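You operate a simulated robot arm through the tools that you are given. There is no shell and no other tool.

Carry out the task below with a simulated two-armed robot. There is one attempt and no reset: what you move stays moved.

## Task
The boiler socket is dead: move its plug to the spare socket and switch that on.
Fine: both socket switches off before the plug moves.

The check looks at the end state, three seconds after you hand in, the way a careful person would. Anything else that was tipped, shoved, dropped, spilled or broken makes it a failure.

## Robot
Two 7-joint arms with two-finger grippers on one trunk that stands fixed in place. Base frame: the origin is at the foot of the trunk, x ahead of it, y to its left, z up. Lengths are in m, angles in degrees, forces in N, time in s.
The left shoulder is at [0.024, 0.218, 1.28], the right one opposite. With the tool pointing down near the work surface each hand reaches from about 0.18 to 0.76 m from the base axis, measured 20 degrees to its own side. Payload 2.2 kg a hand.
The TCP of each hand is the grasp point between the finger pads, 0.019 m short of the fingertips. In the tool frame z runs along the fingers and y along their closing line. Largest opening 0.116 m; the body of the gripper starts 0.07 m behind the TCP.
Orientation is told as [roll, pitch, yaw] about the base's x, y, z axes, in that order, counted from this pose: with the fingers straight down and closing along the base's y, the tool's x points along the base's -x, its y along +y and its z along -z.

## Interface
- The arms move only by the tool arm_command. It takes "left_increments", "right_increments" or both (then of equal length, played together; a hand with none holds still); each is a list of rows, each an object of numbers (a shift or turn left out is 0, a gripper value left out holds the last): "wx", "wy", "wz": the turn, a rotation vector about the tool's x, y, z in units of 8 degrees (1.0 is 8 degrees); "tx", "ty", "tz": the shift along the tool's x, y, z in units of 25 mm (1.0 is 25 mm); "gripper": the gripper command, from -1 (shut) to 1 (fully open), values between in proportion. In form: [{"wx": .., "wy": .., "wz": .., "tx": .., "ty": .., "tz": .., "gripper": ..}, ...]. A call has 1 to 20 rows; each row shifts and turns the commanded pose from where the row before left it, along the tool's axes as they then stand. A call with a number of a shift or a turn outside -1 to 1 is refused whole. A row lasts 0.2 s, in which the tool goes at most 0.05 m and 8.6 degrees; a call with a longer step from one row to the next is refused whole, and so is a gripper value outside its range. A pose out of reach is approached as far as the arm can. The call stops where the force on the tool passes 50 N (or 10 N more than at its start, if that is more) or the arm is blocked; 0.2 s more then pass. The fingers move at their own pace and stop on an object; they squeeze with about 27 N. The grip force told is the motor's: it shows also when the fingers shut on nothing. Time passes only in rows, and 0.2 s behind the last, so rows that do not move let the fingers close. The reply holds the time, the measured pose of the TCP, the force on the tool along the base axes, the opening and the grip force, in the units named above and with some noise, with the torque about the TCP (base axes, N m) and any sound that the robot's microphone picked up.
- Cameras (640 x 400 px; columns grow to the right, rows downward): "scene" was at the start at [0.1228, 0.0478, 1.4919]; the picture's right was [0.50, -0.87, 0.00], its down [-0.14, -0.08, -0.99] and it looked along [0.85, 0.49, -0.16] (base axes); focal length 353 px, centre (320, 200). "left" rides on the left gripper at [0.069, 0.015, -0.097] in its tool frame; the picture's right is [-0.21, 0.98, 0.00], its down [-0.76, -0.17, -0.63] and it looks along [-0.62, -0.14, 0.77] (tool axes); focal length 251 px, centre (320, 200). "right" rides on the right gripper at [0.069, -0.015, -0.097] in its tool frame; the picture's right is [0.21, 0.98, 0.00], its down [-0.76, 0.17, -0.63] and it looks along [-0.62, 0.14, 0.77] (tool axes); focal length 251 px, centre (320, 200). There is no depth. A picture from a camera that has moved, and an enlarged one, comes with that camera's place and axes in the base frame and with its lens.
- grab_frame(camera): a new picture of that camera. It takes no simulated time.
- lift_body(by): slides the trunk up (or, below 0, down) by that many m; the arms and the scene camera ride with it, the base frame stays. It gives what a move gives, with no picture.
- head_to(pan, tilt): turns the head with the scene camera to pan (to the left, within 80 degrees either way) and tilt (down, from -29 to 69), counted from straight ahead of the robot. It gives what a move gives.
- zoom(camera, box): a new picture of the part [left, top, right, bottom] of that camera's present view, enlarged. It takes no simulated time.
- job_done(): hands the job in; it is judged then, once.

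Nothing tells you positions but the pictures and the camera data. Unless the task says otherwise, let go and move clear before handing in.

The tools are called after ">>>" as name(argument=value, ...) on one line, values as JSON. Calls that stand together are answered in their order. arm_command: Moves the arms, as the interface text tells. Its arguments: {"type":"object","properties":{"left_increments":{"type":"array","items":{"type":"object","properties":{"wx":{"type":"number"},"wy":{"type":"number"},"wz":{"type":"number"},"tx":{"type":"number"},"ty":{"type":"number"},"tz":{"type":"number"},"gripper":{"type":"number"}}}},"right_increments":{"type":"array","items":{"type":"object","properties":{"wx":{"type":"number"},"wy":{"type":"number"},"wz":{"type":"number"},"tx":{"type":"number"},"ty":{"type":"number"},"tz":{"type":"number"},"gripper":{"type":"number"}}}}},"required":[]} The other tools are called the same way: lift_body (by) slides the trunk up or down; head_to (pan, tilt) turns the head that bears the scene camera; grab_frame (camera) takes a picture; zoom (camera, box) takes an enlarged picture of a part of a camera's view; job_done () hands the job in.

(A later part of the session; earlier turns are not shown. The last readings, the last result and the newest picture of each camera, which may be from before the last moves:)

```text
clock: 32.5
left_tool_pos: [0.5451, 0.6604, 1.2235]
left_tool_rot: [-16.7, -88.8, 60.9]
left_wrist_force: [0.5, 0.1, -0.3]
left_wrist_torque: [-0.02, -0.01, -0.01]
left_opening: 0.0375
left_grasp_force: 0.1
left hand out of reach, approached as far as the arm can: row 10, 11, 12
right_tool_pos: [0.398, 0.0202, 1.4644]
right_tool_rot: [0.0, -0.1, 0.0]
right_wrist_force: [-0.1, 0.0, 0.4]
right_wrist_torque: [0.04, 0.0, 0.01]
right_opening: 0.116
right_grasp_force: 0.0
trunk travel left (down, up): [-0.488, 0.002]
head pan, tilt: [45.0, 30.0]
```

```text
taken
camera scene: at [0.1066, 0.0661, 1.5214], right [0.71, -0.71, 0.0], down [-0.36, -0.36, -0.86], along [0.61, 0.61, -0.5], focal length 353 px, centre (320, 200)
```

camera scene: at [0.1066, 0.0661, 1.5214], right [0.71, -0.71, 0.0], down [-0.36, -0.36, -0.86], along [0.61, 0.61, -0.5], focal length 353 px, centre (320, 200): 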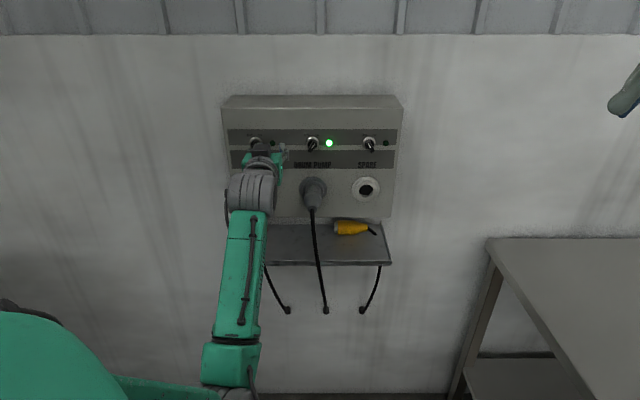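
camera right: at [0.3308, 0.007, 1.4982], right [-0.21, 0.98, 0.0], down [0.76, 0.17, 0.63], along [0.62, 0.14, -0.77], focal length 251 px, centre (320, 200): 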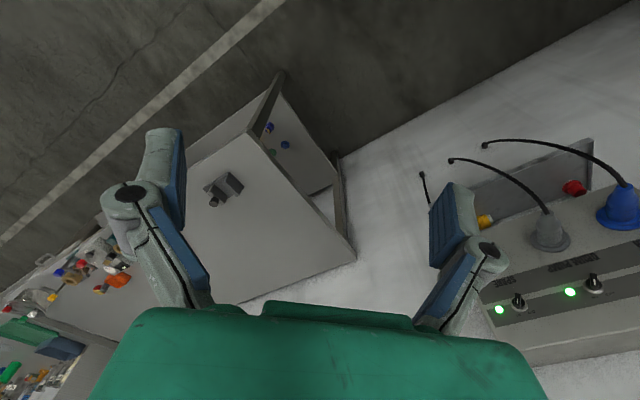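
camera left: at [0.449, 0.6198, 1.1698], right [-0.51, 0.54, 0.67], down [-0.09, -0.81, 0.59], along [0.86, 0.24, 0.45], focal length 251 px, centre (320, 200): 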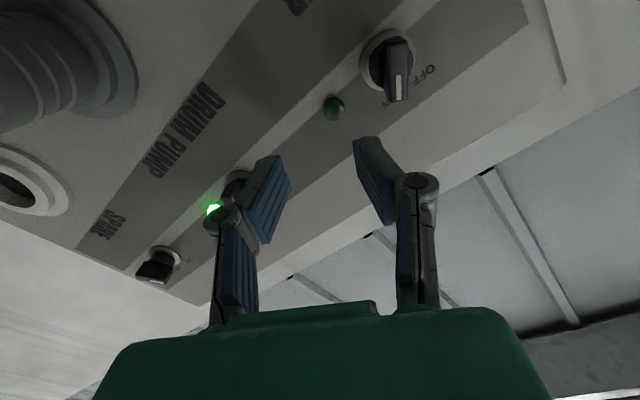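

Only a slight gain. Further out the arm is less folded, so I'll go up above knob height, advance while still clear of the panel face, and test how far left it can get there.

>>> arm_command(left_increments=[{"tx": -0.9}, {"tx": -0.9}, {"tz": 0.6}, {"tz": 0.6}, {}, {"ty": 0.5}, {"ty": 0.5}, {"ty": 0.5}, {}, {}])

>>> grab_frame(camera="scene")

>>> grab_frame(camera="left")

```text
clock: 34.7
left_tool_pos: [0.5682, 0.6776, 1.2456]
left_tool_rot: [-16.4, -88.8, 60.8]
left_wrist_force: [0.1, -0.6, -0.5]
left_wrist_torque: [0.01, 0.0, 0.03]
left_opening: 0.0379
left_grasp_force: 0.0
left hand out of reach, approached as far as the arm can: row 1, 2, 6, 7, 8
right_tool_pos: [0.3987, 0.0209, 1.4657]
right_tool_rot: [0.1, -0.2, 0.1]
right_wrist_force: [0.3, -0.8, 0.3]
right_wrist_torque: [0.03, -0.03, 0.0]
right_opening: 0.1161
right_grasp_force: 0.0
trunk travel left (down, up): [-0.488, 0.002]
head pan, tilt: [45.0, 30.0]
```

```text
taken
camera scene: at [0.1067, 0.0665, 1.5213], right [0.71, -0.71, 0.0], down [-0.36, -0.36, -0.86], along [0.61, 0.61, -0.5], focal length 353 px, centre (320, 200)
```

scene: 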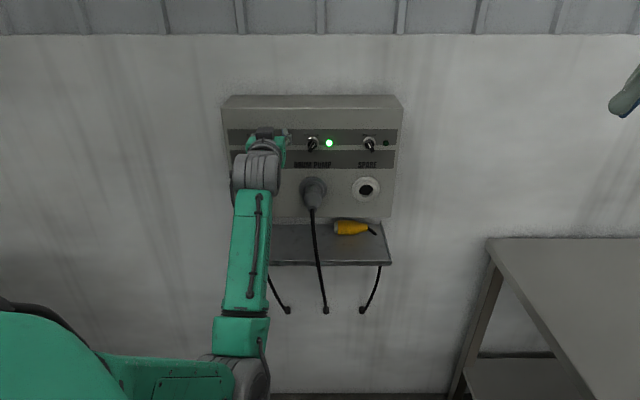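

```text
taken
camera left: at [0.4861, 0.6207, 1.1789], right [-0.68, 0.7, 0.21], down [-0.33, -0.55, 0.77], along [0.65, 0.46, 0.6], focal length 251 px, centre (320, 200)
```

left: 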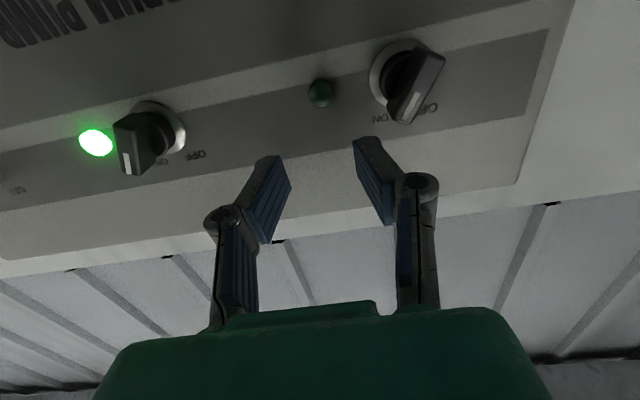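

The limit stays at about the same sideways position and also restricts going up, so it should loosen lower down. I'll back off 2 cm, drop to z ≈ 1.17 (above the plugs) and test the leftward reach there.

>>> arm_command(left_increments=[{"tz": -0.8}, {"tx": 1.0}, {"tx": 1.0}, {"tx": 1.0}, {}, {"ty": 0.5}, {"ty": 0.5}, {"ty": 0.5}, {}, {}])

>>> grab_frame(camera="scene")

>>> grab_frame(camera="left")

```text
clock: 36.9
left_tool_pos: [0.5282, 0.6882, 1.1719]
left_tool_rot: [-19.7, -89.0, 64.3]
left_wrist_force: [-0.1, -0.5, -0.7]
left_wrist_torque: [0.02, 0.01, -0.01]
left_opening: 0.0376
left_grasp_force: 0.0
right_tool_pos: [0.3975, 0.0204, 1.4648]
right_tool_rot: [0.1, -0.2, -0.1]
right_wrist_force: [-0.3, 0.5, 0.5]
right_wrist_torque: [-0.02, 0.0, 0.0]
right_opening: 0.1162
right_grasp_force: 0.1
trunk travel left (down, up): [-0.488, 0.002]
head pan, tilt: [45.0, 30.0]
```

```text
taken
camera scene: at [0.1061, 0.0662, 1.5214], right [0.71, -0.71, 0.0], down [-0.36, -0.36, -0.86], along [0.61, 0.61, -0.5], focal length 353 px, centre (320, 200)
```

scene: 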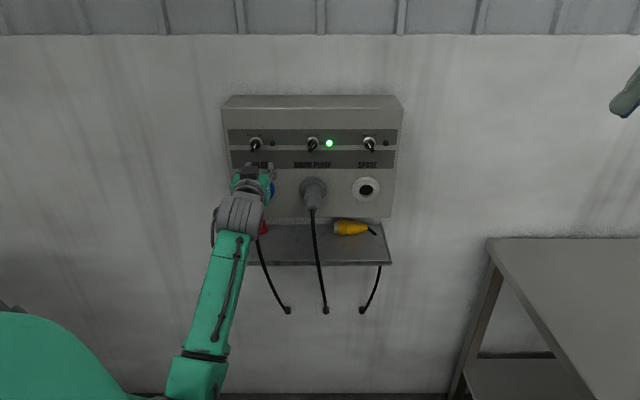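

```text
taken
camera left: at [0.4464, 0.6304, 1.1043], right [-0.68, 0.7, 0.21], down [-0.33, -0.55, 0.77], along [0.65, 0.46, 0.61], focal length 251 px, centre (320, 200)
```

left: 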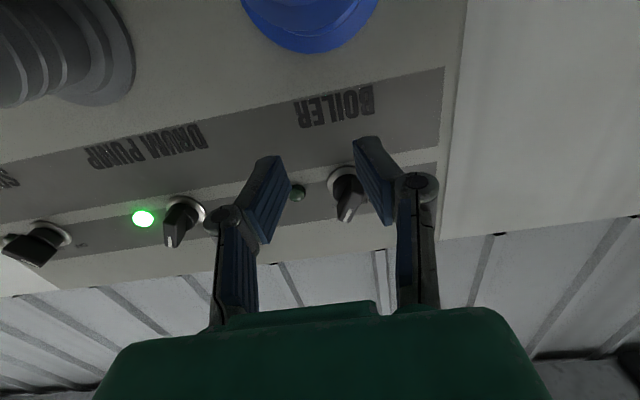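

It reached u = -0.113 here with no complaint, so the limit really does depend on height, and the elbow has swung left. I'll shift fully in line with BOILER and try rising from here.

>>> arm_command(left_increments=[{"ty": 0.45}, {}, {"tx": -0.6}, {"tx": -0.6}, {"tx": -0.6}, {}, {}])

>>> grab_frame(camera="left")

```text
clock: 38.5
left_tool_pos: [0.5357, 0.677, 1.1987]
left_tool_rot: [-19.0, -89.0, 63.6]
left_wrist_force: [-0.3, 0.0, 0.3]
left_wrist_torque: [-0.01, 0.01, 0.0]
left_opening: 0.0378
left_grasp_force: 0.0
left hand out of reach, approached as far as the arm can: row 1, 3, 4, 5
right_tool_pos: [0.3975, 0.0213, 1.4647]
right_tool_rot: [0.0, 0.0, 0.0]
right_wrist_force: [-0.2, 0.7, 0.2]
right_wrist_torque: [0.02, -0.03, 0.01]
right_opening: 0.116
right_grasp_force: 0.1
trunk travel left (down, up): [-0.488, 0.002]
head pan, tilt: [45.0, 30.0]
```

```text
taken
camera left: at [0.4551, 0.6196, 1.1311], right [-0.69, 0.7, 0.21], down [-0.33, -0.55, 0.77], along [0.65, 0.46, 0.61], focal length 251 px, centre (320, 200)
```

left: 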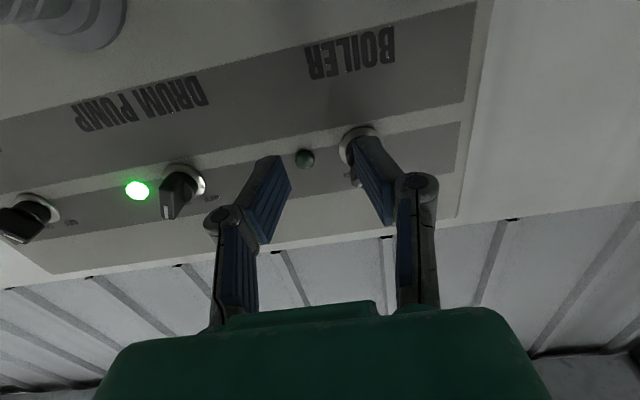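

Gripping the BOILER knob squarely is beyond the arm at this height, but pushing it isn't. With the fingers part open, the left finger's outer face can press the bar's upper end to the left toward OFF. I'll set the hand up to the right of and slightly above the knob, still off the panel.

>>> arm_command(left_increments=[{"ty": -0.96}, {"ty": -0.96, "gripper": 0.31}, {"tx": -0.7}, {"tx": -0.7}, {}, {}, {}])

>>> grab_frame(camera="left")

>>> zoom(camera="scene", box=[215, 85, 345, 215])

```text
clock: 40.1
left_tool_pos: [0.5695, 0.643, 1.2345]
left_tool_rot: [-16.1, -88.8, 60.1]
left_wrist_force: [0.0, 0.0, -0.3]
left_wrist_torque: [-0.02, -0.03, 0.03]
left_opening: 0.0759
left_grasp_force: 0.0
right_tool_pos: [0.3978, 0.0199, 1.4654]
right_tool_rot: [0.1, -0.3, 0.0]
right_wrist_force: [0.0, 0.0, 0.1]
right_wrist_torque: [-0.04, 0.01, 0.02]
right_opening: 0.1163
right_grasp_force: 0.1
trunk travel left (down, up): [-0.488, 0.002]
head pan, tilt: [45.0, 30.0]
```

```text
taken
camera left: at [0.4877, 0.5862, 1.1666], right [-0.68, 0.71, 0.21], down [-0.33, -0.55, 0.77], along [0.66, 0.45, 0.6], focal length 251 px, centre (320, 200)
```

left: 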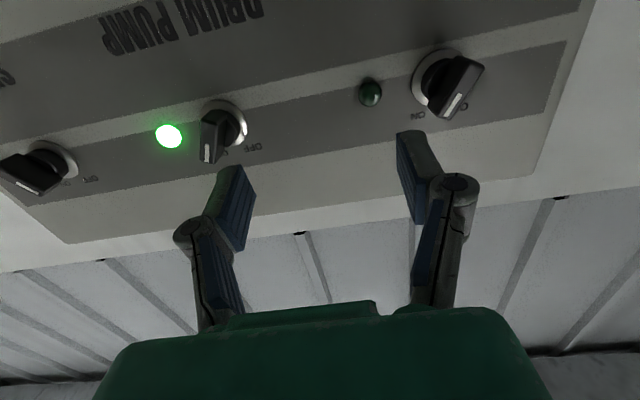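

```text
3.08 times, centred on (280, 150) of scene
camera zoom: at [0.1067, 0.0658, 1.5214], right [0.71, -0.71, 0.0], down [-0.36, -0.36, -0.86], along [0.61, 0.61, -0.5], focal length 1085 px, centre (443, 354)
```

zoom: 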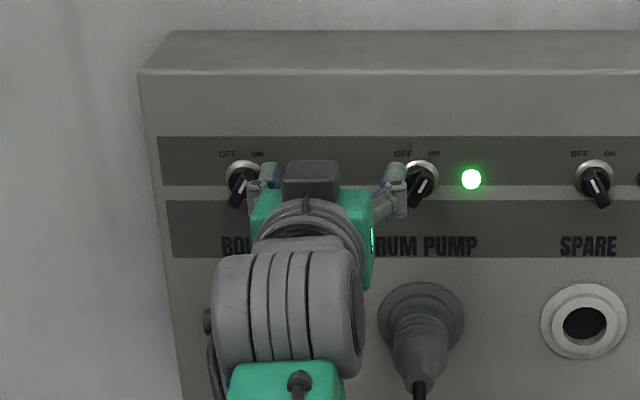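

The hand sits just right of the BOILER knob, and the right finger is clear of the DRUM PUMP knob. I'll zoom in from the hand camera to confirm the height against the bar before advancing.

>>> zoom(camera="left", box=[360, 20, 520, 180])

>>> zoom(camera="scene", box=[235, 120, 325, 176])

```text
2.50 times, centred on (440, 100) of left
camera zoom: at [0.4877, 0.5862, 1.1666], right [-0.68, 0.71, 0.21], down [-0.33, -0.55, 0.77], along [0.66, 0.45, 0.6], focal length 629 px, centre (20, 450)
```

zoom: 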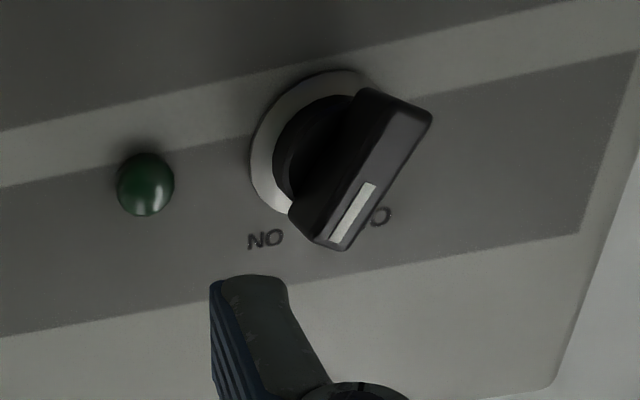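

```text
7.11 times, centred on (280, 148) of scene
camera zoom: at [0.1067, 0.0658, 1.5214], right [0.71, -0.71, 0.0], down [-0.36, -0.36, -0.86], along [0.61, 0.61, -0.5], focal length 2508 px, centre (604, 570)
```

zoom: 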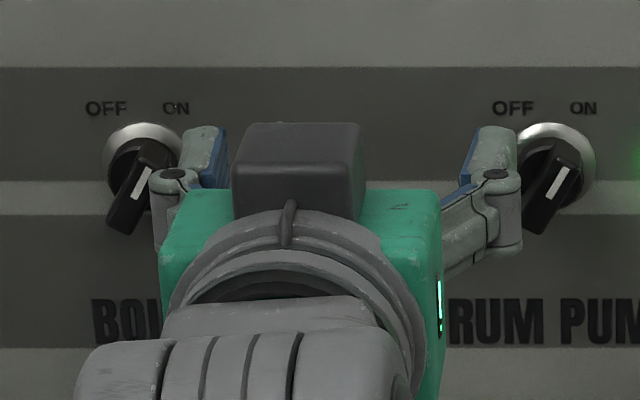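

Re-triangulating with both cameras puts the panel about 1 cm further back, at d ≈ 0.928. The BOILER knob is at u ≈ -0.128, z ≈ 1.215, and its bar front is at d ≈ 0.893. I'll nudge left and down a touch, then move the finger in beside the upper end of the bar.

>>> arm_command(left_increments=[{"ty": 0.16, "tx": 0.14}, {"tz": 0.5}, {"tz": 0.6}, {}, {}])

>>> zoom(camera="left", box=[200, 20, 520, 220])

>>> zoom(camera="scene", box=[235, 120, 325, 176])

```text
clock: 41.3
left_tool_pos: [0.5857, 0.6648, 1.2303]
left_tool_rot: [-16.1, -88.7, 60.1]
left_wrist_force: [0.7, -0.3, -0.2]
left_wrist_torque: [-0.01, 0.02, 0.02]
left_opening: 0.0762
left_grasp_force: 0.1
right_tool_pos: [0.3973, 0.0205, 1.4649]
right_tool_rot: [0.0, -0.2, 0.0]
right_wrist_force: [-0.1, -0.6, 0.0]
right_wrist_torque: [0.02, -0.01, 0.0]
right_opening: 0.1161
right_grasp_force: 0.1
trunk travel left (down, up): [-0.488, 0.002]
head pan, tilt: [45.0, 30.0]
```

```text
2.00 times, centred on (360, 120) of left
camera zoom: at [0.5047, 0.6082, 1.1626], right [-0.68, 0.71, 0.21], down [-0.33, -0.55, 0.77], along [0.66, 0.45, 0.6], focal length 503 px, centre (240, 360)
```

zoom: 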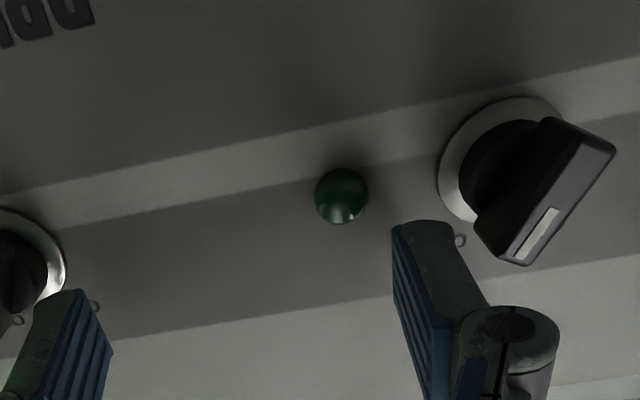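

```text
7.11 times, centred on (280, 148) of scene
camera zoom: at [0.1068, 0.0659, 1.5214], right [0.71, -0.71, 0.0], down [-0.36, -0.36, -0.86], along [0.61, 0.61, -0.5], focal length 2508 px, centre (604, 570)
```

zoom: 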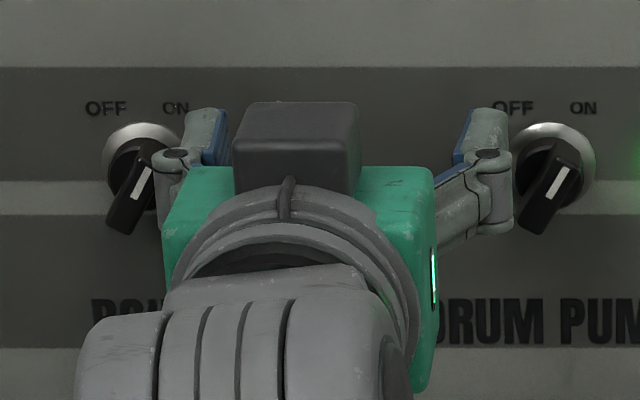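

The finger is beside the bar's upper end and overlaps it by about 10 mm in height and depth. Now I push left in small steps.

>>> arm_command(left_increments=[{"ty": 0.16}, {"ty": 0.16}, {"ty": 0.16}, {"ty": 0.16}, {}])

>>> zoom(camera="left", box=[200, 20, 520, 220])

>>> zoom(camera="scene", box=[235, 120, 325, 176])

```text
clock: 42.5
left_tool_pos: [0.5759, 0.6757, 1.2311]
left_tool_rot: [-15.9, -89.0, 59.9]
left_wrist_force: [7.0, -3.3, 2.2]
left_wrist_torque: [0.09, 0.06, -0.15]
left_opening: 0.0746
left_grasp_force: 0.1
right_tool_pos: [0.3989, 0.0207, 1.4646]
right_tool_rot: [0.0, -0.1, 0.0]
right_wrist_force: [0.4, -0.5, 0.4]
right_wrist_torque: [0.03, -0.03, 0.01]
right_opening: 0.1159
right_grasp_force: 0.0
trunk travel left (down, up): [-0.488, 0.002]
head pan, tilt: [45.0, 30.0]
```

```text
2.00 times, centred on (360, 120) of left
camera zoom: at [0.495, 0.6189, 1.1635], right [-0.68, 0.71, 0.21], down [-0.33, -0.55, 0.77], along [0.66, 0.45, 0.6], focal length 503 px, centre (240, 360)
```

zoom: 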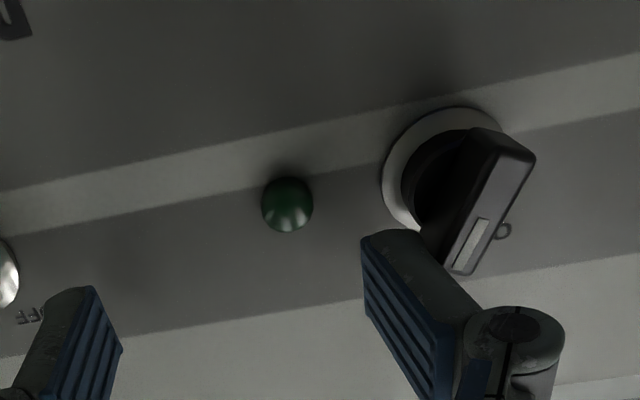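

```text
7.11 times, centred on (280, 148) of scene
camera zoom: at [0.1084, 0.0638, 1.5214], right [0.71, -0.71, 0.0], down [-0.36, -0.35, -0.86], along [0.61, 0.61, -0.5], focal length 2508 px, centre (604, 570)
```

zoom: 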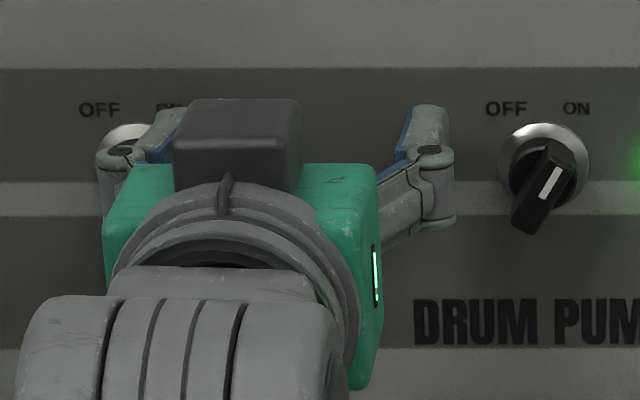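

The bar is turning with a push of about 7 N. I'll continue by opening the fingers a bit more and then nudging the hand left.

>>> arm_command(left_increments=[{"gripper": 0.5}, {"gripper": 0.5}, {"ty": 0.1}, {"ty": 0.1}, {}])

>>> zoom(camera="left", box=[200, 20, 520, 220])

```text
clock: 43.7
left_tool_pos: [0.5749, 0.68, 1.2319]
left_tool_rot: [-15.0, -88.8, 59.1]
left_wrist_force: [6.2, -3.3, 0.6]
left_wrist_torque: [-0.02, -0.05, -0.1]
left_opening: 0.0894
left_grasp_force: 0.1
right_tool_pos: [0.398, 0.02, 1.4638]
right_tool_rot: [0.2, -0.1, 0.1]
right_wrist_force: [0.3, 0.2, 0.5]
right_wrist_torque: [-0.02, 0.01, -0.02]
right_opening: 0.1159
right_grasp_force: 0.0
trunk travel left (down, up): [-0.488, 0.002]
head pan, tilt: [45.0, 30.0]
```

```text
2.00 times, centred on (360, 120) of left
camera zoom: at [0.4914, 0.6228, 1.1627], right [-0.68, 0.71, 0.21], down [-0.33, -0.55, 0.77], along [0.66, 0.45, 0.6], focal length 503 px, centre (240, 360)
```

zoom: 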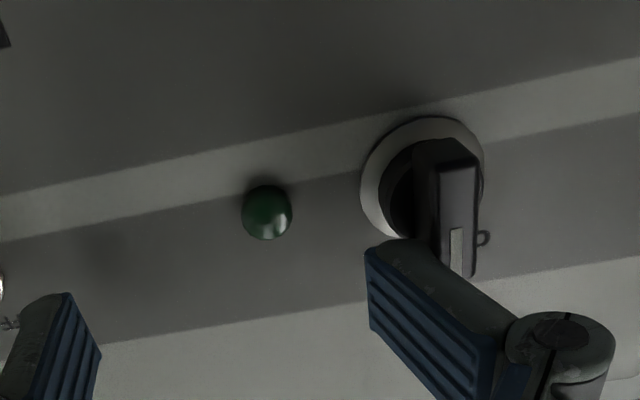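

The bar is about vertical now. I'll open the fingers further in steps to carry it over to OFF; the right finger still has room beside the DRUM PUMP knob.

>>> arm_command(left_increments=[{"gripper": 0.65}, {"gripper": 0.8}, {"gripper": 0.8}, {}])

>>> zoom(camera="left", box=[160, 20, 540, 250])

>>> zoom(camera="scene", box=[235, 120, 325, 176])

```text
clock: 44.7
left_tool_pos: [0.5729, 0.6798, 1.2296]
left_tool_rot: [-13.2, -88.8, 57.3]
left_wrist_force: [10.3, -3.7, -0.5]
left_wrist_torque: [-0.03, -0.1, -0.31]
left_opening: 0.107
left_grasp_force: 0.0
right_tool_pos: [0.3994, 0.0208, 1.4643]
right_tool_rot: [0.1, -0.2, 0.0]
right_wrist_force: [0.2, -0.5, 0.2]
right_wrist_torque: [-0.02, -0.07, -0.01]
right_opening: 0.116
right_grasp_force: 0.0
trunk travel left (down, up): [-0.488, 0.002]
head pan, tilt: [45.0, 30.0]
```

```text
1.68 times, centred on (350, 135) of left
camera zoom: at [0.4918, 0.6231, 1.1625], right [-0.68, 0.71, 0.21], down [-0.33, -0.55, 0.77], along [0.66, 0.45, 0.6], focal length 424 px, centre (270, 310)
```

zoom: 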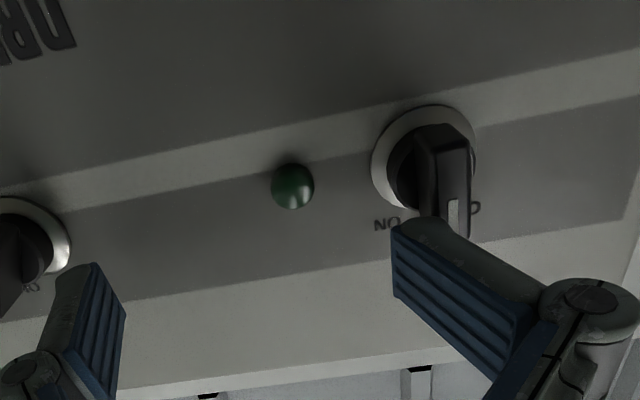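

```text
7.11 times, centred on (280, 148) of scene
camera zoom: at [0.1097, 0.0646, 1.5212], right [0.71, -0.71, 0.0], down [-0.36, -0.35, -0.86], along [0.61, 0.61, -0.5], focal length 2508 px, centre (604, 570)
```

zoom: 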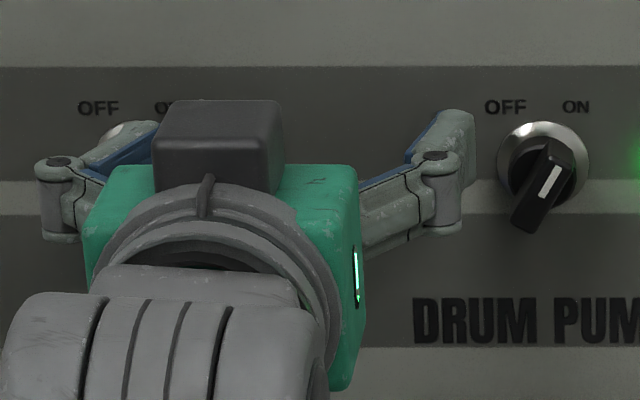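

I'd like a closer look at the bar's angle before pushing further.

>>> zoom(camera="left", box=[370, 60, 470, 180])

>>> grab_frame(camera="left")

```text
3.33 times, centred on (420, 120) of left
camera zoom: at [0.4918, 0.6231, 1.1625], right [-0.68, 0.71, 0.21], down [-0.33, -0.55, 0.77], along [0.66, 0.45, 0.6], focal length 838 px, centre (-13, 467)
```

zoom: 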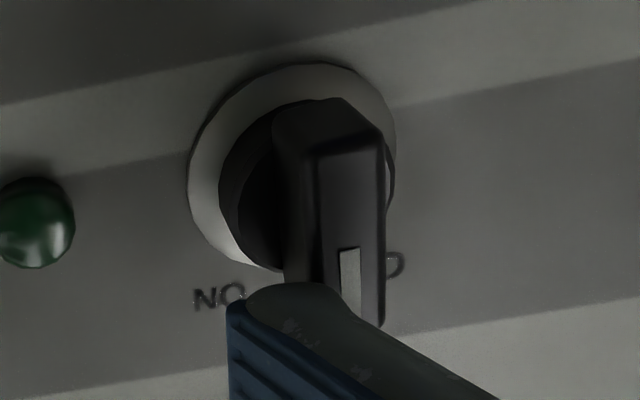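

```text
taken
camera left: at [0.4918, 0.6231, 1.1625], right [-0.68, 0.71, 0.21], down [-0.33, -0.55, 0.77], along [0.66, 0.45, 0.6], focal length 251 px, centre (320, 200)
```

left: 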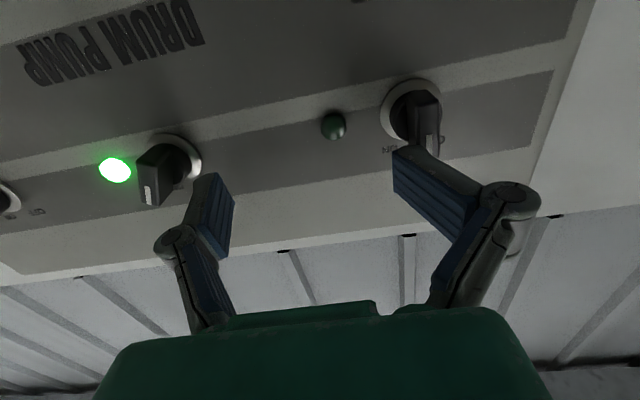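

The bar is upright, still 27° short of OFF, and the open finger pad just flexes inward. I need a stiffer contact, so I'll back off and yaw the hand left a little, since pivoting at the wrist should let the fingertips reach the knob itself.

>>> arm_command(left_increments=[{"ty": -0.3}, {"tz": -0.9}, {"tz": -0.6, "gripper": -0.3}, {}, {"wx": -0.75}, {"wx": -0.75}, {"ty": 0.5}, {"ty": 0.5}, {"ty": 0.5}, {}, {}])

>>> grab_frame(camera="left")

>>> zoom(camera="scene", box=[215, 85, 345, 215])

```text
clock: 47.1
left_tool_pos: [0.5183, 0.6675, 1.2324]
left_tool_rot: [-2.6, -88.9, 58.5]
left_wrist_force: [0.0, -0.3, 0.6]
left_wrist_torque: [-0.02, 0.01, 0.03]
left_opening: 0.0405
left_grasp_force: 0.1
right_tool_pos: [0.397, 0.0173, 1.4652]
right_tool_rot: [0.0, -0.2, 0.0]
right_wrist_force: [0.1, -0.2, -0.2]
right_wrist_torque: [-0.01, 0.01, 0.03]
right_opening: 0.1158
right_grasp_force: 0.1
trunk travel left (down, up): [-0.488, 0.002]
head pan, tilt: [45.0, 30.0]
```

```text
taken
camera left: at [0.4507, 0.5951, 1.1649], right [-0.81, 0.55, 0.21], down [-0.21, -0.6, 0.77], along [0.55, 0.58, 0.6], focal length 251 px, centre (320, 200)
```

left: 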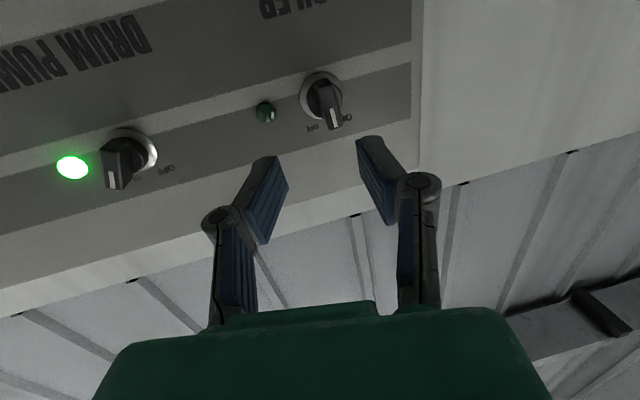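

```text
3.08 times, centred on (280, 150) of scene
camera zoom: at [0.1066, 0.063, 1.5215], right [0.71, -0.71, 0.0], down [-0.36, -0.35, -0.86], along [0.61, 0.61, -0.5], focal length 1085 px, centre (443, 354)
```

zoom: 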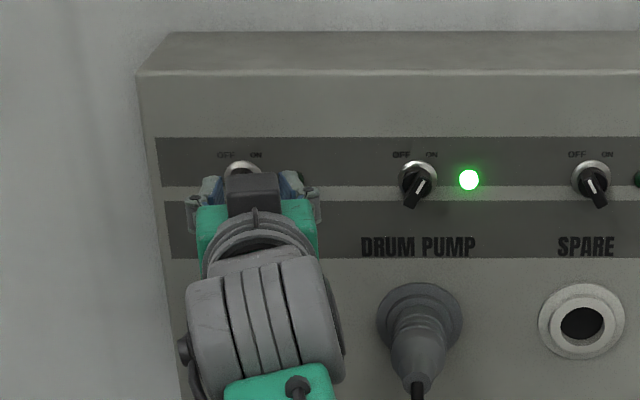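

Yawing about 11° left brings the BOILER knob within reach. Now I lower to knob height, line up on the upright bar, and come partway in.

>>> arm_command(left_increments=[{"tx": 0.35, "ty": 0.22}, {"tx": 0.34, "ty": 0.22}, {"tz": 0.5}, {"tz": 0.4}, {}, {}])

>>> zoom(camera="left", box=[200, 60, 440, 260])

```text
clock: 48.5
left_tool_pos: [0.5225, 0.6941, 1.2138]
left_tool_rot: [-4.8, -88.8, 60.7]
left_wrist_force: [0.0, -0.5, -1.0]
left_wrist_torque: [0.0, 0.0, 0.02]
left_opening: 0.0404
left_grasp_force: 0.0
right_tool_pos: [0.3978, 0.0199, 1.4645]
right_tool_rot: [0.1, -0.2, -0.1]
right_wrist_force: [-0.6, -0.4, 0.0]
right_wrist_torque: [0.02, 0.02, -0.01]
right_opening: 0.116
right_grasp_force: 0.1
trunk travel left (down, up): [-0.488, 0.002]
head pan, tilt: [45.0, 30.0]
```

```text
2.00 times, centred on (320, 160) of left
camera zoom: at [0.4546, 0.6218, 1.1463], right [-0.81, 0.55, 0.21], down [-0.21, -0.6, 0.77], along [0.55, 0.58, 0.6], focal length 503 px, centre (320, 280)
```

zoom: 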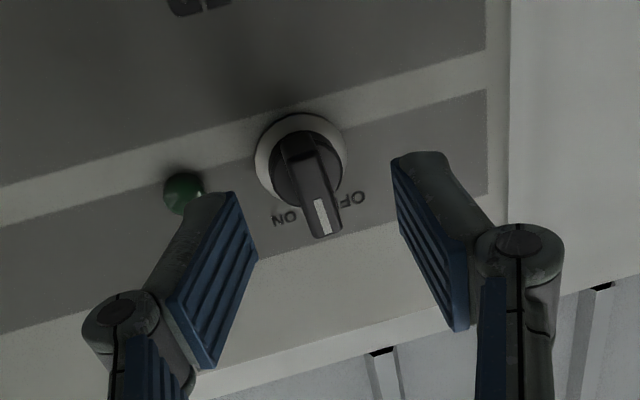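

The bar is nearly centred between the fingers. I'll make a slight correction, go in, and close on it.

>>> arm_command(left_increments=[{"ty": -0.08, "tz": 0.3}, {"tz": 0.35}, {"tz": 0.35}, {}, {}])

>>> zoom(camera="left", box=[200, 60, 440, 260])

```text
clock: 49.7
left_tool_pos: [0.5388, 0.7145, 1.214]
left_tool_rot: [-4.1, -88.8, 60.2]
left_wrist_force: [0.4, -0.9, -0.5]
left_wrist_torque: [0.0, -0.02, 0.01]
left_opening: 0.0408
left_grasp_force: 0.0
right_tool_pos: [0.3968, 0.0208, 1.4655]
right_tool_rot: [0.0, -0.2, 0.1]
right_wrist_force: [0.2, 0.2, -0.2]
right_wrist_torque: [0.0, 0.01, -0.02]
right_opening: 0.1158
right_grasp_force: 0.0
trunk travel left (down, up): [-0.488, 0.002]
head pan, tilt: [45.0, 30.0]
```

```text
2.00 times, centred on (320, 160) of left
camera zoom: at [0.4701, 0.6419, 1.1463], right [-0.81, 0.55, 0.21], down [-0.21, -0.6, 0.77], along [0.55, 0.58, 0.6], focal length 503 px, centre (320, 280)
```

zoom: 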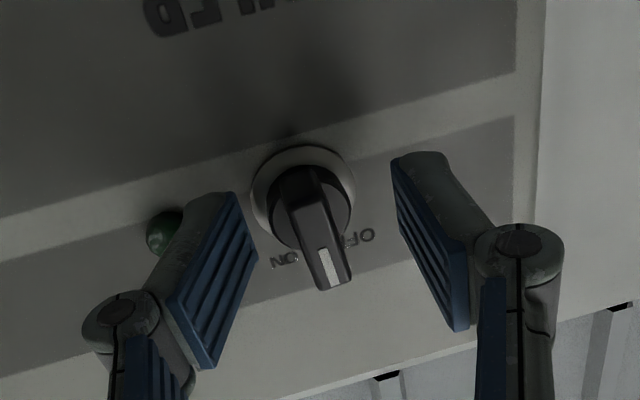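

The fingers straddle the bar evenly. I'll close now.

>>> arm_command(left_increments=[{"gripper": -1}, {"gripper": -1}, {"gripper": -1}])

```text
clock: 50.5
left_tool_pos: [0.5393, 0.7125, 1.2131]
left_tool_rot: [-1.6, -88.8, 57.5]
left_wrist_force: [-3.1, -10.8, -6.7]
left_wrist_torque: [0.03, -0.04, -0.3]
left_opening: 0.0115
left_grasp_force: 38.3
right_tool_pos: [0.3991, 0.0191, 1.4652]
right_tool_rot: [0.1, -0.2, 0.0]
right_wrist_force: [-0.7, -0.4, 0.5]
right_wrist_torque: [0.01, -0.04, -0.01]
right_opening: 0.1161
right_grasp_force: 0.0
trunk travel left (down, up): [-0.488, 0.002]
head pan, tilt: [45.0, 30.0]
```

The BOILER knob is gripped. I'll turn it 30° counter-clockwise about the panel normal to OFF.

>>> arm_command(left_increments=[{"wz": -0.92, "wy": 0.17}, {"wz": -0.92, "wy": 0.17}, {"wz": -0.92, "wy": 0.17}, {"wz": -0.92, "wy": 0.17}, {}])

>>> zoom(camera="left", box=[200, 60, 440, 260])

```text
clock: 51.7
left_tool_pos: [0.5404, 0.7117, 1.2136]
left_tool_rot: [-77.7, -59.7, 133.8]
left_wrist_force: [5.9, -6.8, 3.5]
left_wrist_torque: [-0.17, 0.4, -0.66]
left_opening: 0.0116
left_grasp_force: 38.2
right_tool_pos: [0.3969, 0.0183, 1.4645]
right_tool_rot: [0.1, -0.1, -0.1]
right_wrist_force: [0.2, 0.0, -0.4]
right_wrist_torque: [0.0, -0.02, 0.01]
right_opening: 0.1161
right_grasp_force: 0.0
trunk travel left (down, up): [-0.488, 0.002]
head pan, tilt: [45.0, 30.0]
```

```text
2.00 times, centred on (320, 160) of left
camera zoom: at [0.4955, 0.6156, 1.1582], right [-0.8, 0.53, -0.3], down [-0.51, -0.31, 0.8], along [0.33, 0.79, 0.52], focal length 503 px, centre (320, 280)
```

zoom: 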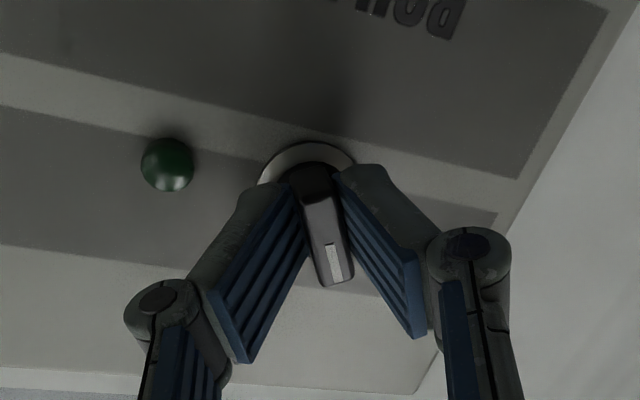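

The bar has turned with the hand. I'll release and back straight out, then check the angle.

>>> arm_command(left_increments=[{"gripper": -0.35}, {"gripper": -0.35}, {"gripper": -0.35}, {"tz": -0.6}, {"tz": -0.7}, {"tz": -0.4}, {}, {}])

>>> zoom(camera="left", box=[200, 60, 440, 260])

>>> zoom(camera="scene", box=[215, 85, 345, 215])

```text
clock: 53.5
left_tool_pos: [0.5144, 0.6801, 1.2164]
left_tool_rot: [-77.2, -59.7, 133.5]
left_wrist_force: [-0.9, -0.2, 0.5]
left_wrist_torque: [-0.01, 0.05, 0.0]
left_opening: 0.0377
left_grasp_force: 0.1
right_tool_pos: [0.397, 0.021, 1.465]
right_tool_rot: [0.0, -0.2, 0.0]
right_wrist_force: [-0.4, 0.2, 0.6]
right_wrist_torque: [-0.01, -0.01, 0.02]
right_opening: 0.116
right_grasp_force: 0.0
trunk travel left (down, up): [-0.488, 0.002]
head pan, tilt: [45.0, 30.0]
```

```text
2.00 times, centred on (320, 160) of left
camera zoom: at [0.4704, 0.5837, 1.1604], right [-0.8, 0.53, -0.29], down [-0.5, -0.31, 0.81], along [0.33, 0.79, 0.51], focal length 503 px, centre (320, 280)
```

zoom: 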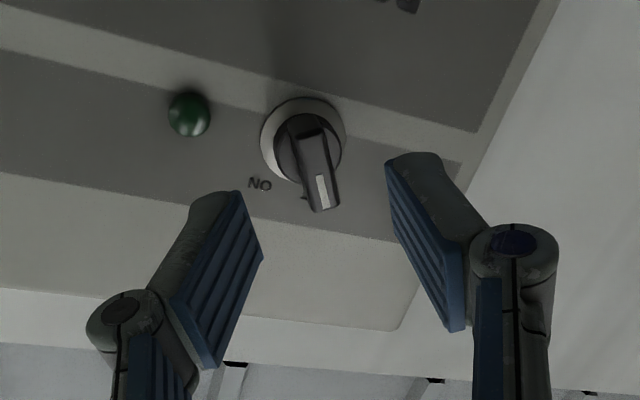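

```text
3.08 times, centred on (280, 150) of scene
camera zoom: at [0.107, 0.0654, 1.5214], right [0.71, -0.71, 0.0], down [-0.36, -0.36, -0.86], along [0.61, 0.61, -0.5], focal length 1085 px, centre (443, 354)
```

zoom: 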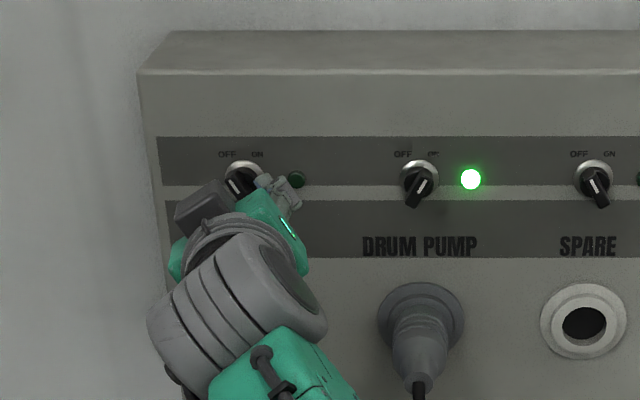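

Both the BOILER and SPARE knobs now stand on OFF, and DRUM PUMP is untouched. Next is the plug: I'll level the hand, face the panel squarely again, and lower to just above the blue plug for a good look.

>>> arm_command(left_increments=[{"wz": 0.92, "wy": -0.17}, {"wz": 0.92, "wy": -0.17}, {"wz": 0.92, "wy": -0.17}, {"wz": 0.92, "wy": -0.17}, {"tx": 0.8}, {"tx": 0.8}, {"tx": 0.8, "wx": 0.68}, {"wx": 0.68}, {}, {}])

>>> grab_frame(camera="left")

>>> grab_frame(camera="scene")

```text
clock: 55.7
left_tool_pos: [0.5144, 0.6739, 1.1592]
left_tool_rot: [-12.1, -89.0, 57.1]
left_wrist_force: [0.6, 0.3, 0.3]
left_wrist_torque: [0.0, 0.02, 0.04]
left_opening: 0.0375
left_grasp_force: 0.1
right_tool_pos: [0.3983, 0.0149, 1.4647]
right_tool_rot: [0.3, -0.1, 0.0]
right_wrist_force: [0.3, 0.4, 0.4]
right_wrist_torque: [-0.01, -0.01, 0.0]
right_opening: 0.116
right_grasp_force: 0.1
trunk travel left (down, up): [-0.488, 0.002]
head pan, tilt: [45.0, 30.0]
```

```text
taken
camera left: at [0.4332, 0.6157, 1.092], right [-0.69, 0.69, 0.21], down [-0.32, -0.55, 0.77], along [0.65, 0.46, 0.6], focal length 251 px, centre (320, 200)
```

left: 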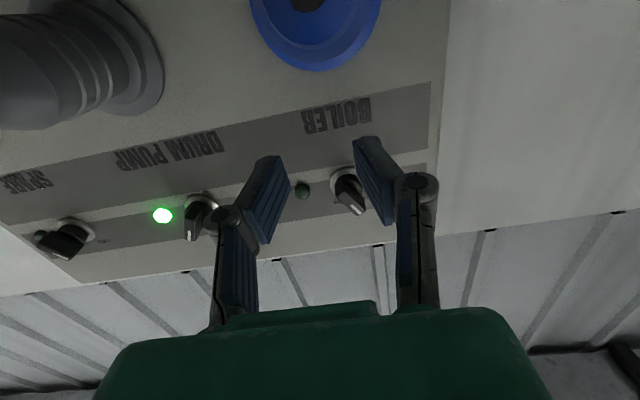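

```text
taken
camera scene: at [0.1069, 0.0635, 1.5214], right [0.71, -0.71, 0.0], down [-0.36, -0.35, -0.86], along [0.61, 0.61, -0.5], focal length 353 px, centre (320, 200)
```

scene: 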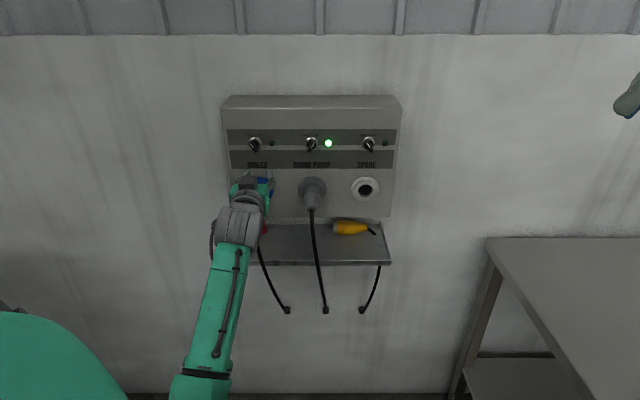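

The plug axis shows at about u = -0.125, z = 1.09, with its rear end at d ≈ 0.83. I'll open the fingers to 70 mm, move over the plug body and down to z ≈ 1.13, just above it, and look again.

>>> arm_command(left_increments=[{"tx": 0.5, "gripper": 0.2}, {"tx": 0.5, "ty": 0.25}, {"ty": 0.25, "tz": 0.4}, {"tz": 0.4}, {}, {}])

>>> grab_frame(camera="left")

>>> zoom(camera="scene", box=[205, 130, 335, 260])

```text
clock: 57.1
left_tool_pos: [0.5185, 0.7029, 1.1308]
left_tool_rot: [-17.3, -88.7, 62.4]
left_wrist_force: [-0.1, -0.3, 0.3]
left_wrist_torque: [0.01, 0.0, -0.02]
left_opening: 0.0695
left_grasp_force: 0.0
right_tool_pos: [0.3973, 0.0237, 1.4663]
right_tool_rot: [-0.1, -0.2, 0.1]
right_wrist_force: [1.0, -0.7, -0.4]
right_wrist_torque: [0.02, 0.01, 0.0]
right_opening: 0.116
right_grasp_force: 0.0
trunk travel left (down, up): [-0.488, 0.002]
head pan, tilt: [45.0, 30.0]
```

```text
taken
camera left: at [0.4376, 0.6448, 1.0639], right [-0.69, 0.69, 0.21], down [-0.32, -0.55, 0.77], along [0.65, 0.47, 0.6], focal length 251 px, centre (320, 200)
```

left: 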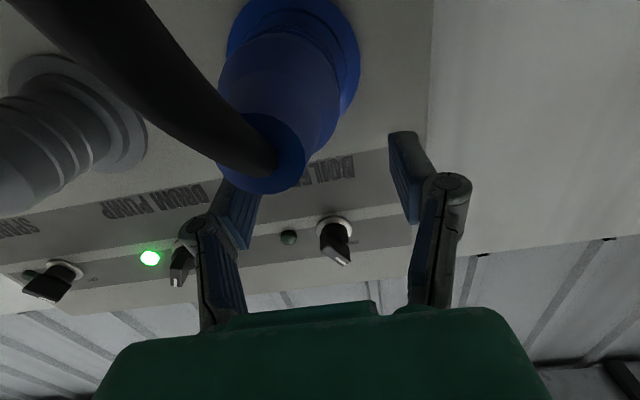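

```text
3.08 times, centred on (270, 195) of scene
camera zoom: at [0.1056, 0.0681, 1.5214], right [0.71, -0.71, 0.0], down [-0.36, -0.36, -0.86], along [0.61, 0.61, -0.5], focal length 1085 px, centre (474, 215)
```

zoom: 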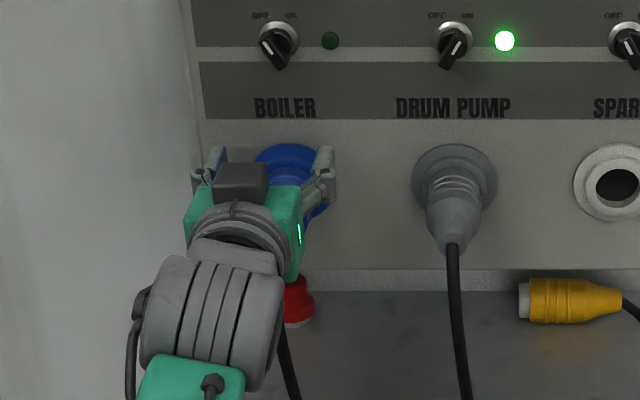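

The cable leaves the plug's rear and curves down close to the hand camera. Rolling the hand 30° clockwise swings the camera to the left, away from the cable, so I'll move up-right of the plug and roll there.

>>> arm_command(left_increments=[{"ty": -0.55}, {"ty": -0.55}, {"wz": 0.94}, {"wz": 0.94}, {"wz": 0.94}, {"wz": 0.94}, {}, {}])

>>> grab_frame(camera="left")

>>> zoom(camera="scene", box=[205, 130, 335, 260])

```text
clock: 58.9
left_tool_pos: [0.538, 0.6833, 1.1324]
left_tool_rot: [87.6, -60.3, -42.9]
left_wrist_force: [0.5, -1.0, -0.7]
left_wrist_torque: [0.02, 0.0, 0.0]
left_opening: 0.0696
left_grasp_force: 0.0
right_tool_pos: [0.3973, 0.0215, 1.4653]
right_tool_rot: [0.0, -0.1, 0.0]
right_wrist_force: [-0.9, 0.0, -0.5]
right_wrist_torque: [0.0, -0.01, 0.04]
right_opening: 0.1159
right_grasp_force: 0.1
trunk travel left (down, up): [-0.488, 0.002]
head pan, tilt: [45.0, 30.0]
```

```text
taken
camera left: at [0.4345, 0.6476, 1.0811], right [-0.52, 0.53, 0.67], down [-0.07, -0.81, 0.59], along [0.85, 0.26, 0.45], focal length 251 px, centre (320, 200)
```

left: 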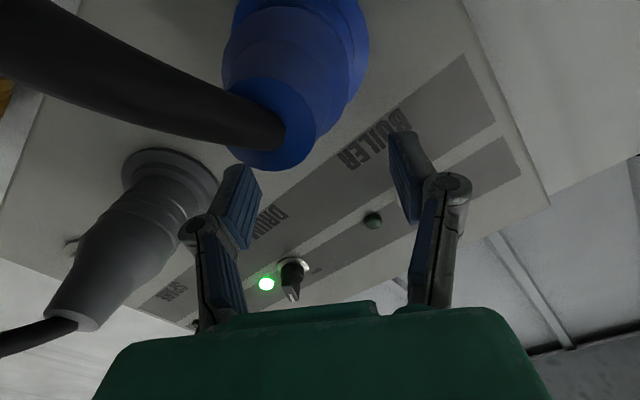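

```text
3.08 times, centred on (270, 195) of scene
camera zoom: at [0.1063, 0.066, 1.5214], right [0.71, -0.71, 0.0], down [-0.36, -0.36, -0.86], along [0.61, 0.61, -0.5], focal length 1085 px, centre (474, 215)
```

zoom: 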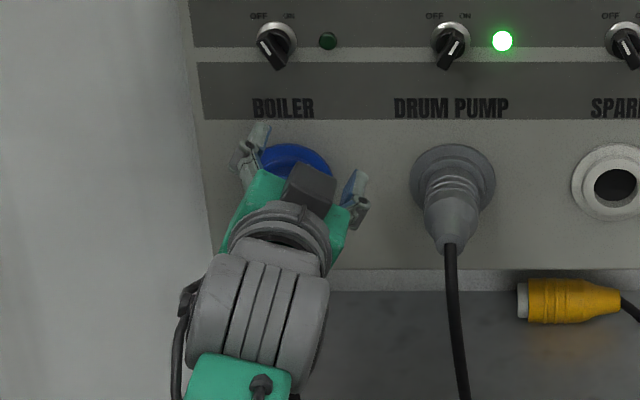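

The view agrees: plug axis at u ≈ -0.125, z ≈ 1.092, so sliding 46 mm along the hand's x axis brings the fingers around it, and the cable is well clear of the camera. I'll slide on in steps.

>>> arm_command(left_increments=[{"tx": 0.46}, {"tx": 0.46}, {"tx": 0.46}, {"tx": 0.46}, {}, {}])

>>> grab_frame(camera="left")

>>> zoom(camera="scene", box=[205, 130, 335, 260])

```text
clock: 60.3
left_tool_pos: [0.5216, 0.6991, 1.0923]
left_tool_rot: [87.7, -60.2, -42.8]
left_wrist_force: [-0.6, -0.7, 0.0]
left_wrist_torque: [-0.02, -0.01, -0.01]
left_opening: 0.0696
left_grasp_force: 0.1
right_tool_pos: [0.3978, 0.0201, 1.465]
right_tool_rot: [-0.1, -0.2, 0.0]
right_wrist_force: [0.1, -0.8, 0.8]
right_wrist_torque: [0.01, 0.0, -0.04]
right_opening: 0.1161
right_grasp_force: 0.0
trunk travel left (down, up): [-0.488, 0.002]
head pan, tilt: [45.0, 30.0]
```

```text
taken
camera left: at [0.4172, 0.6626, 1.0418], right [-0.52, 0.53, 0.67], down [-0.07, -0.81, 0.59], along [0.85, 0.26, 0.45], focal length 251 px, centre (320, 200)
```

left: 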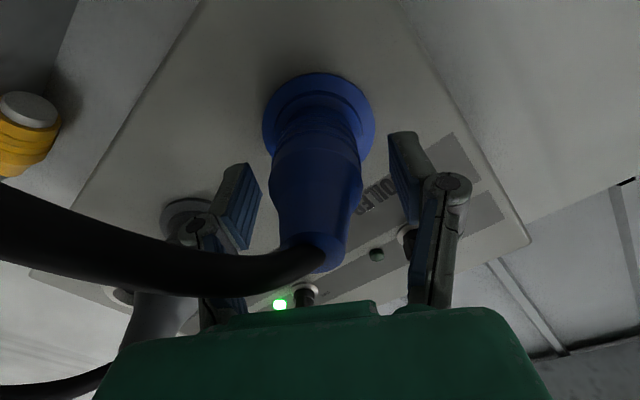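

```text
3.08 times, centred on (270, 195) of scene
camera zoom: at [0.106, 0.0668, 1.5214], right [0.71, -0.71, 0.0], down [-0.36, -0.36, -0.86], along [0.61, 0.61, -0.5], focal length 1085 px, centre (474, 215)
```

zoom: 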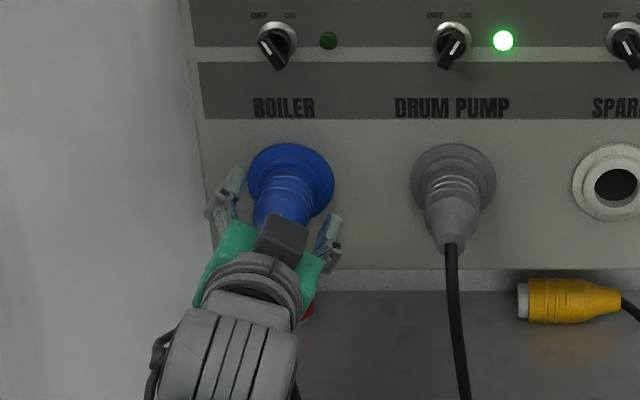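

The plug body is centred between the fingers sideways. I'll zoom in to judge how it sits across the finger width before closing.

>>> zoom(camera="left", box=[180, 60, 480, 300])

>>> zoom(camera="scene", box=[225, 170, 325, 232])

```text
1.67 times, centred on (330, 180) of left
camera zoom: at [0.4172, 0.6626, 1.0418], right [-0.52, 0.53, 0.67], down [-0.07, -0.81, 0.59], along [0.85, 0.26, 0.45], focal length 419 px, centre (303, 233)
```

zoom: 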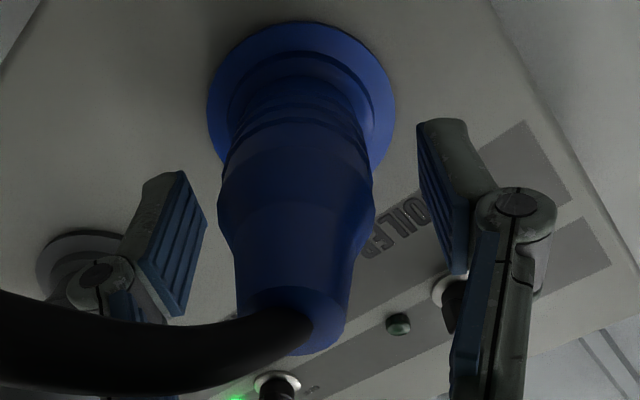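

```text
6.40 times, centred on (275, 201) of scene
camera zoom: at [0.106, 0.0668, 1.5214], right [0.71, -0.71, 0.0], down [-0.36, -0.36, -0.86], along [0.61, 0.61, -0.5], focal length 2257 px, centre (608, 194)
```

zoom: 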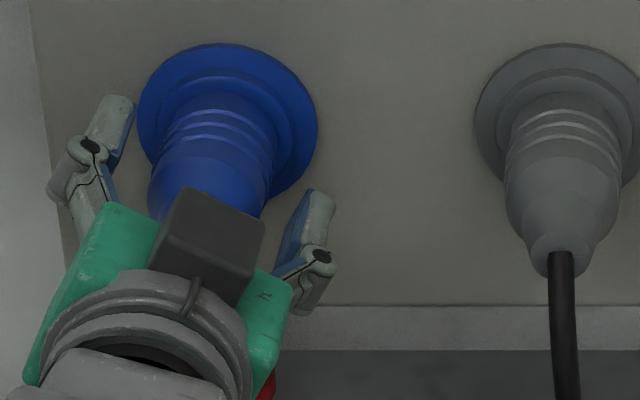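

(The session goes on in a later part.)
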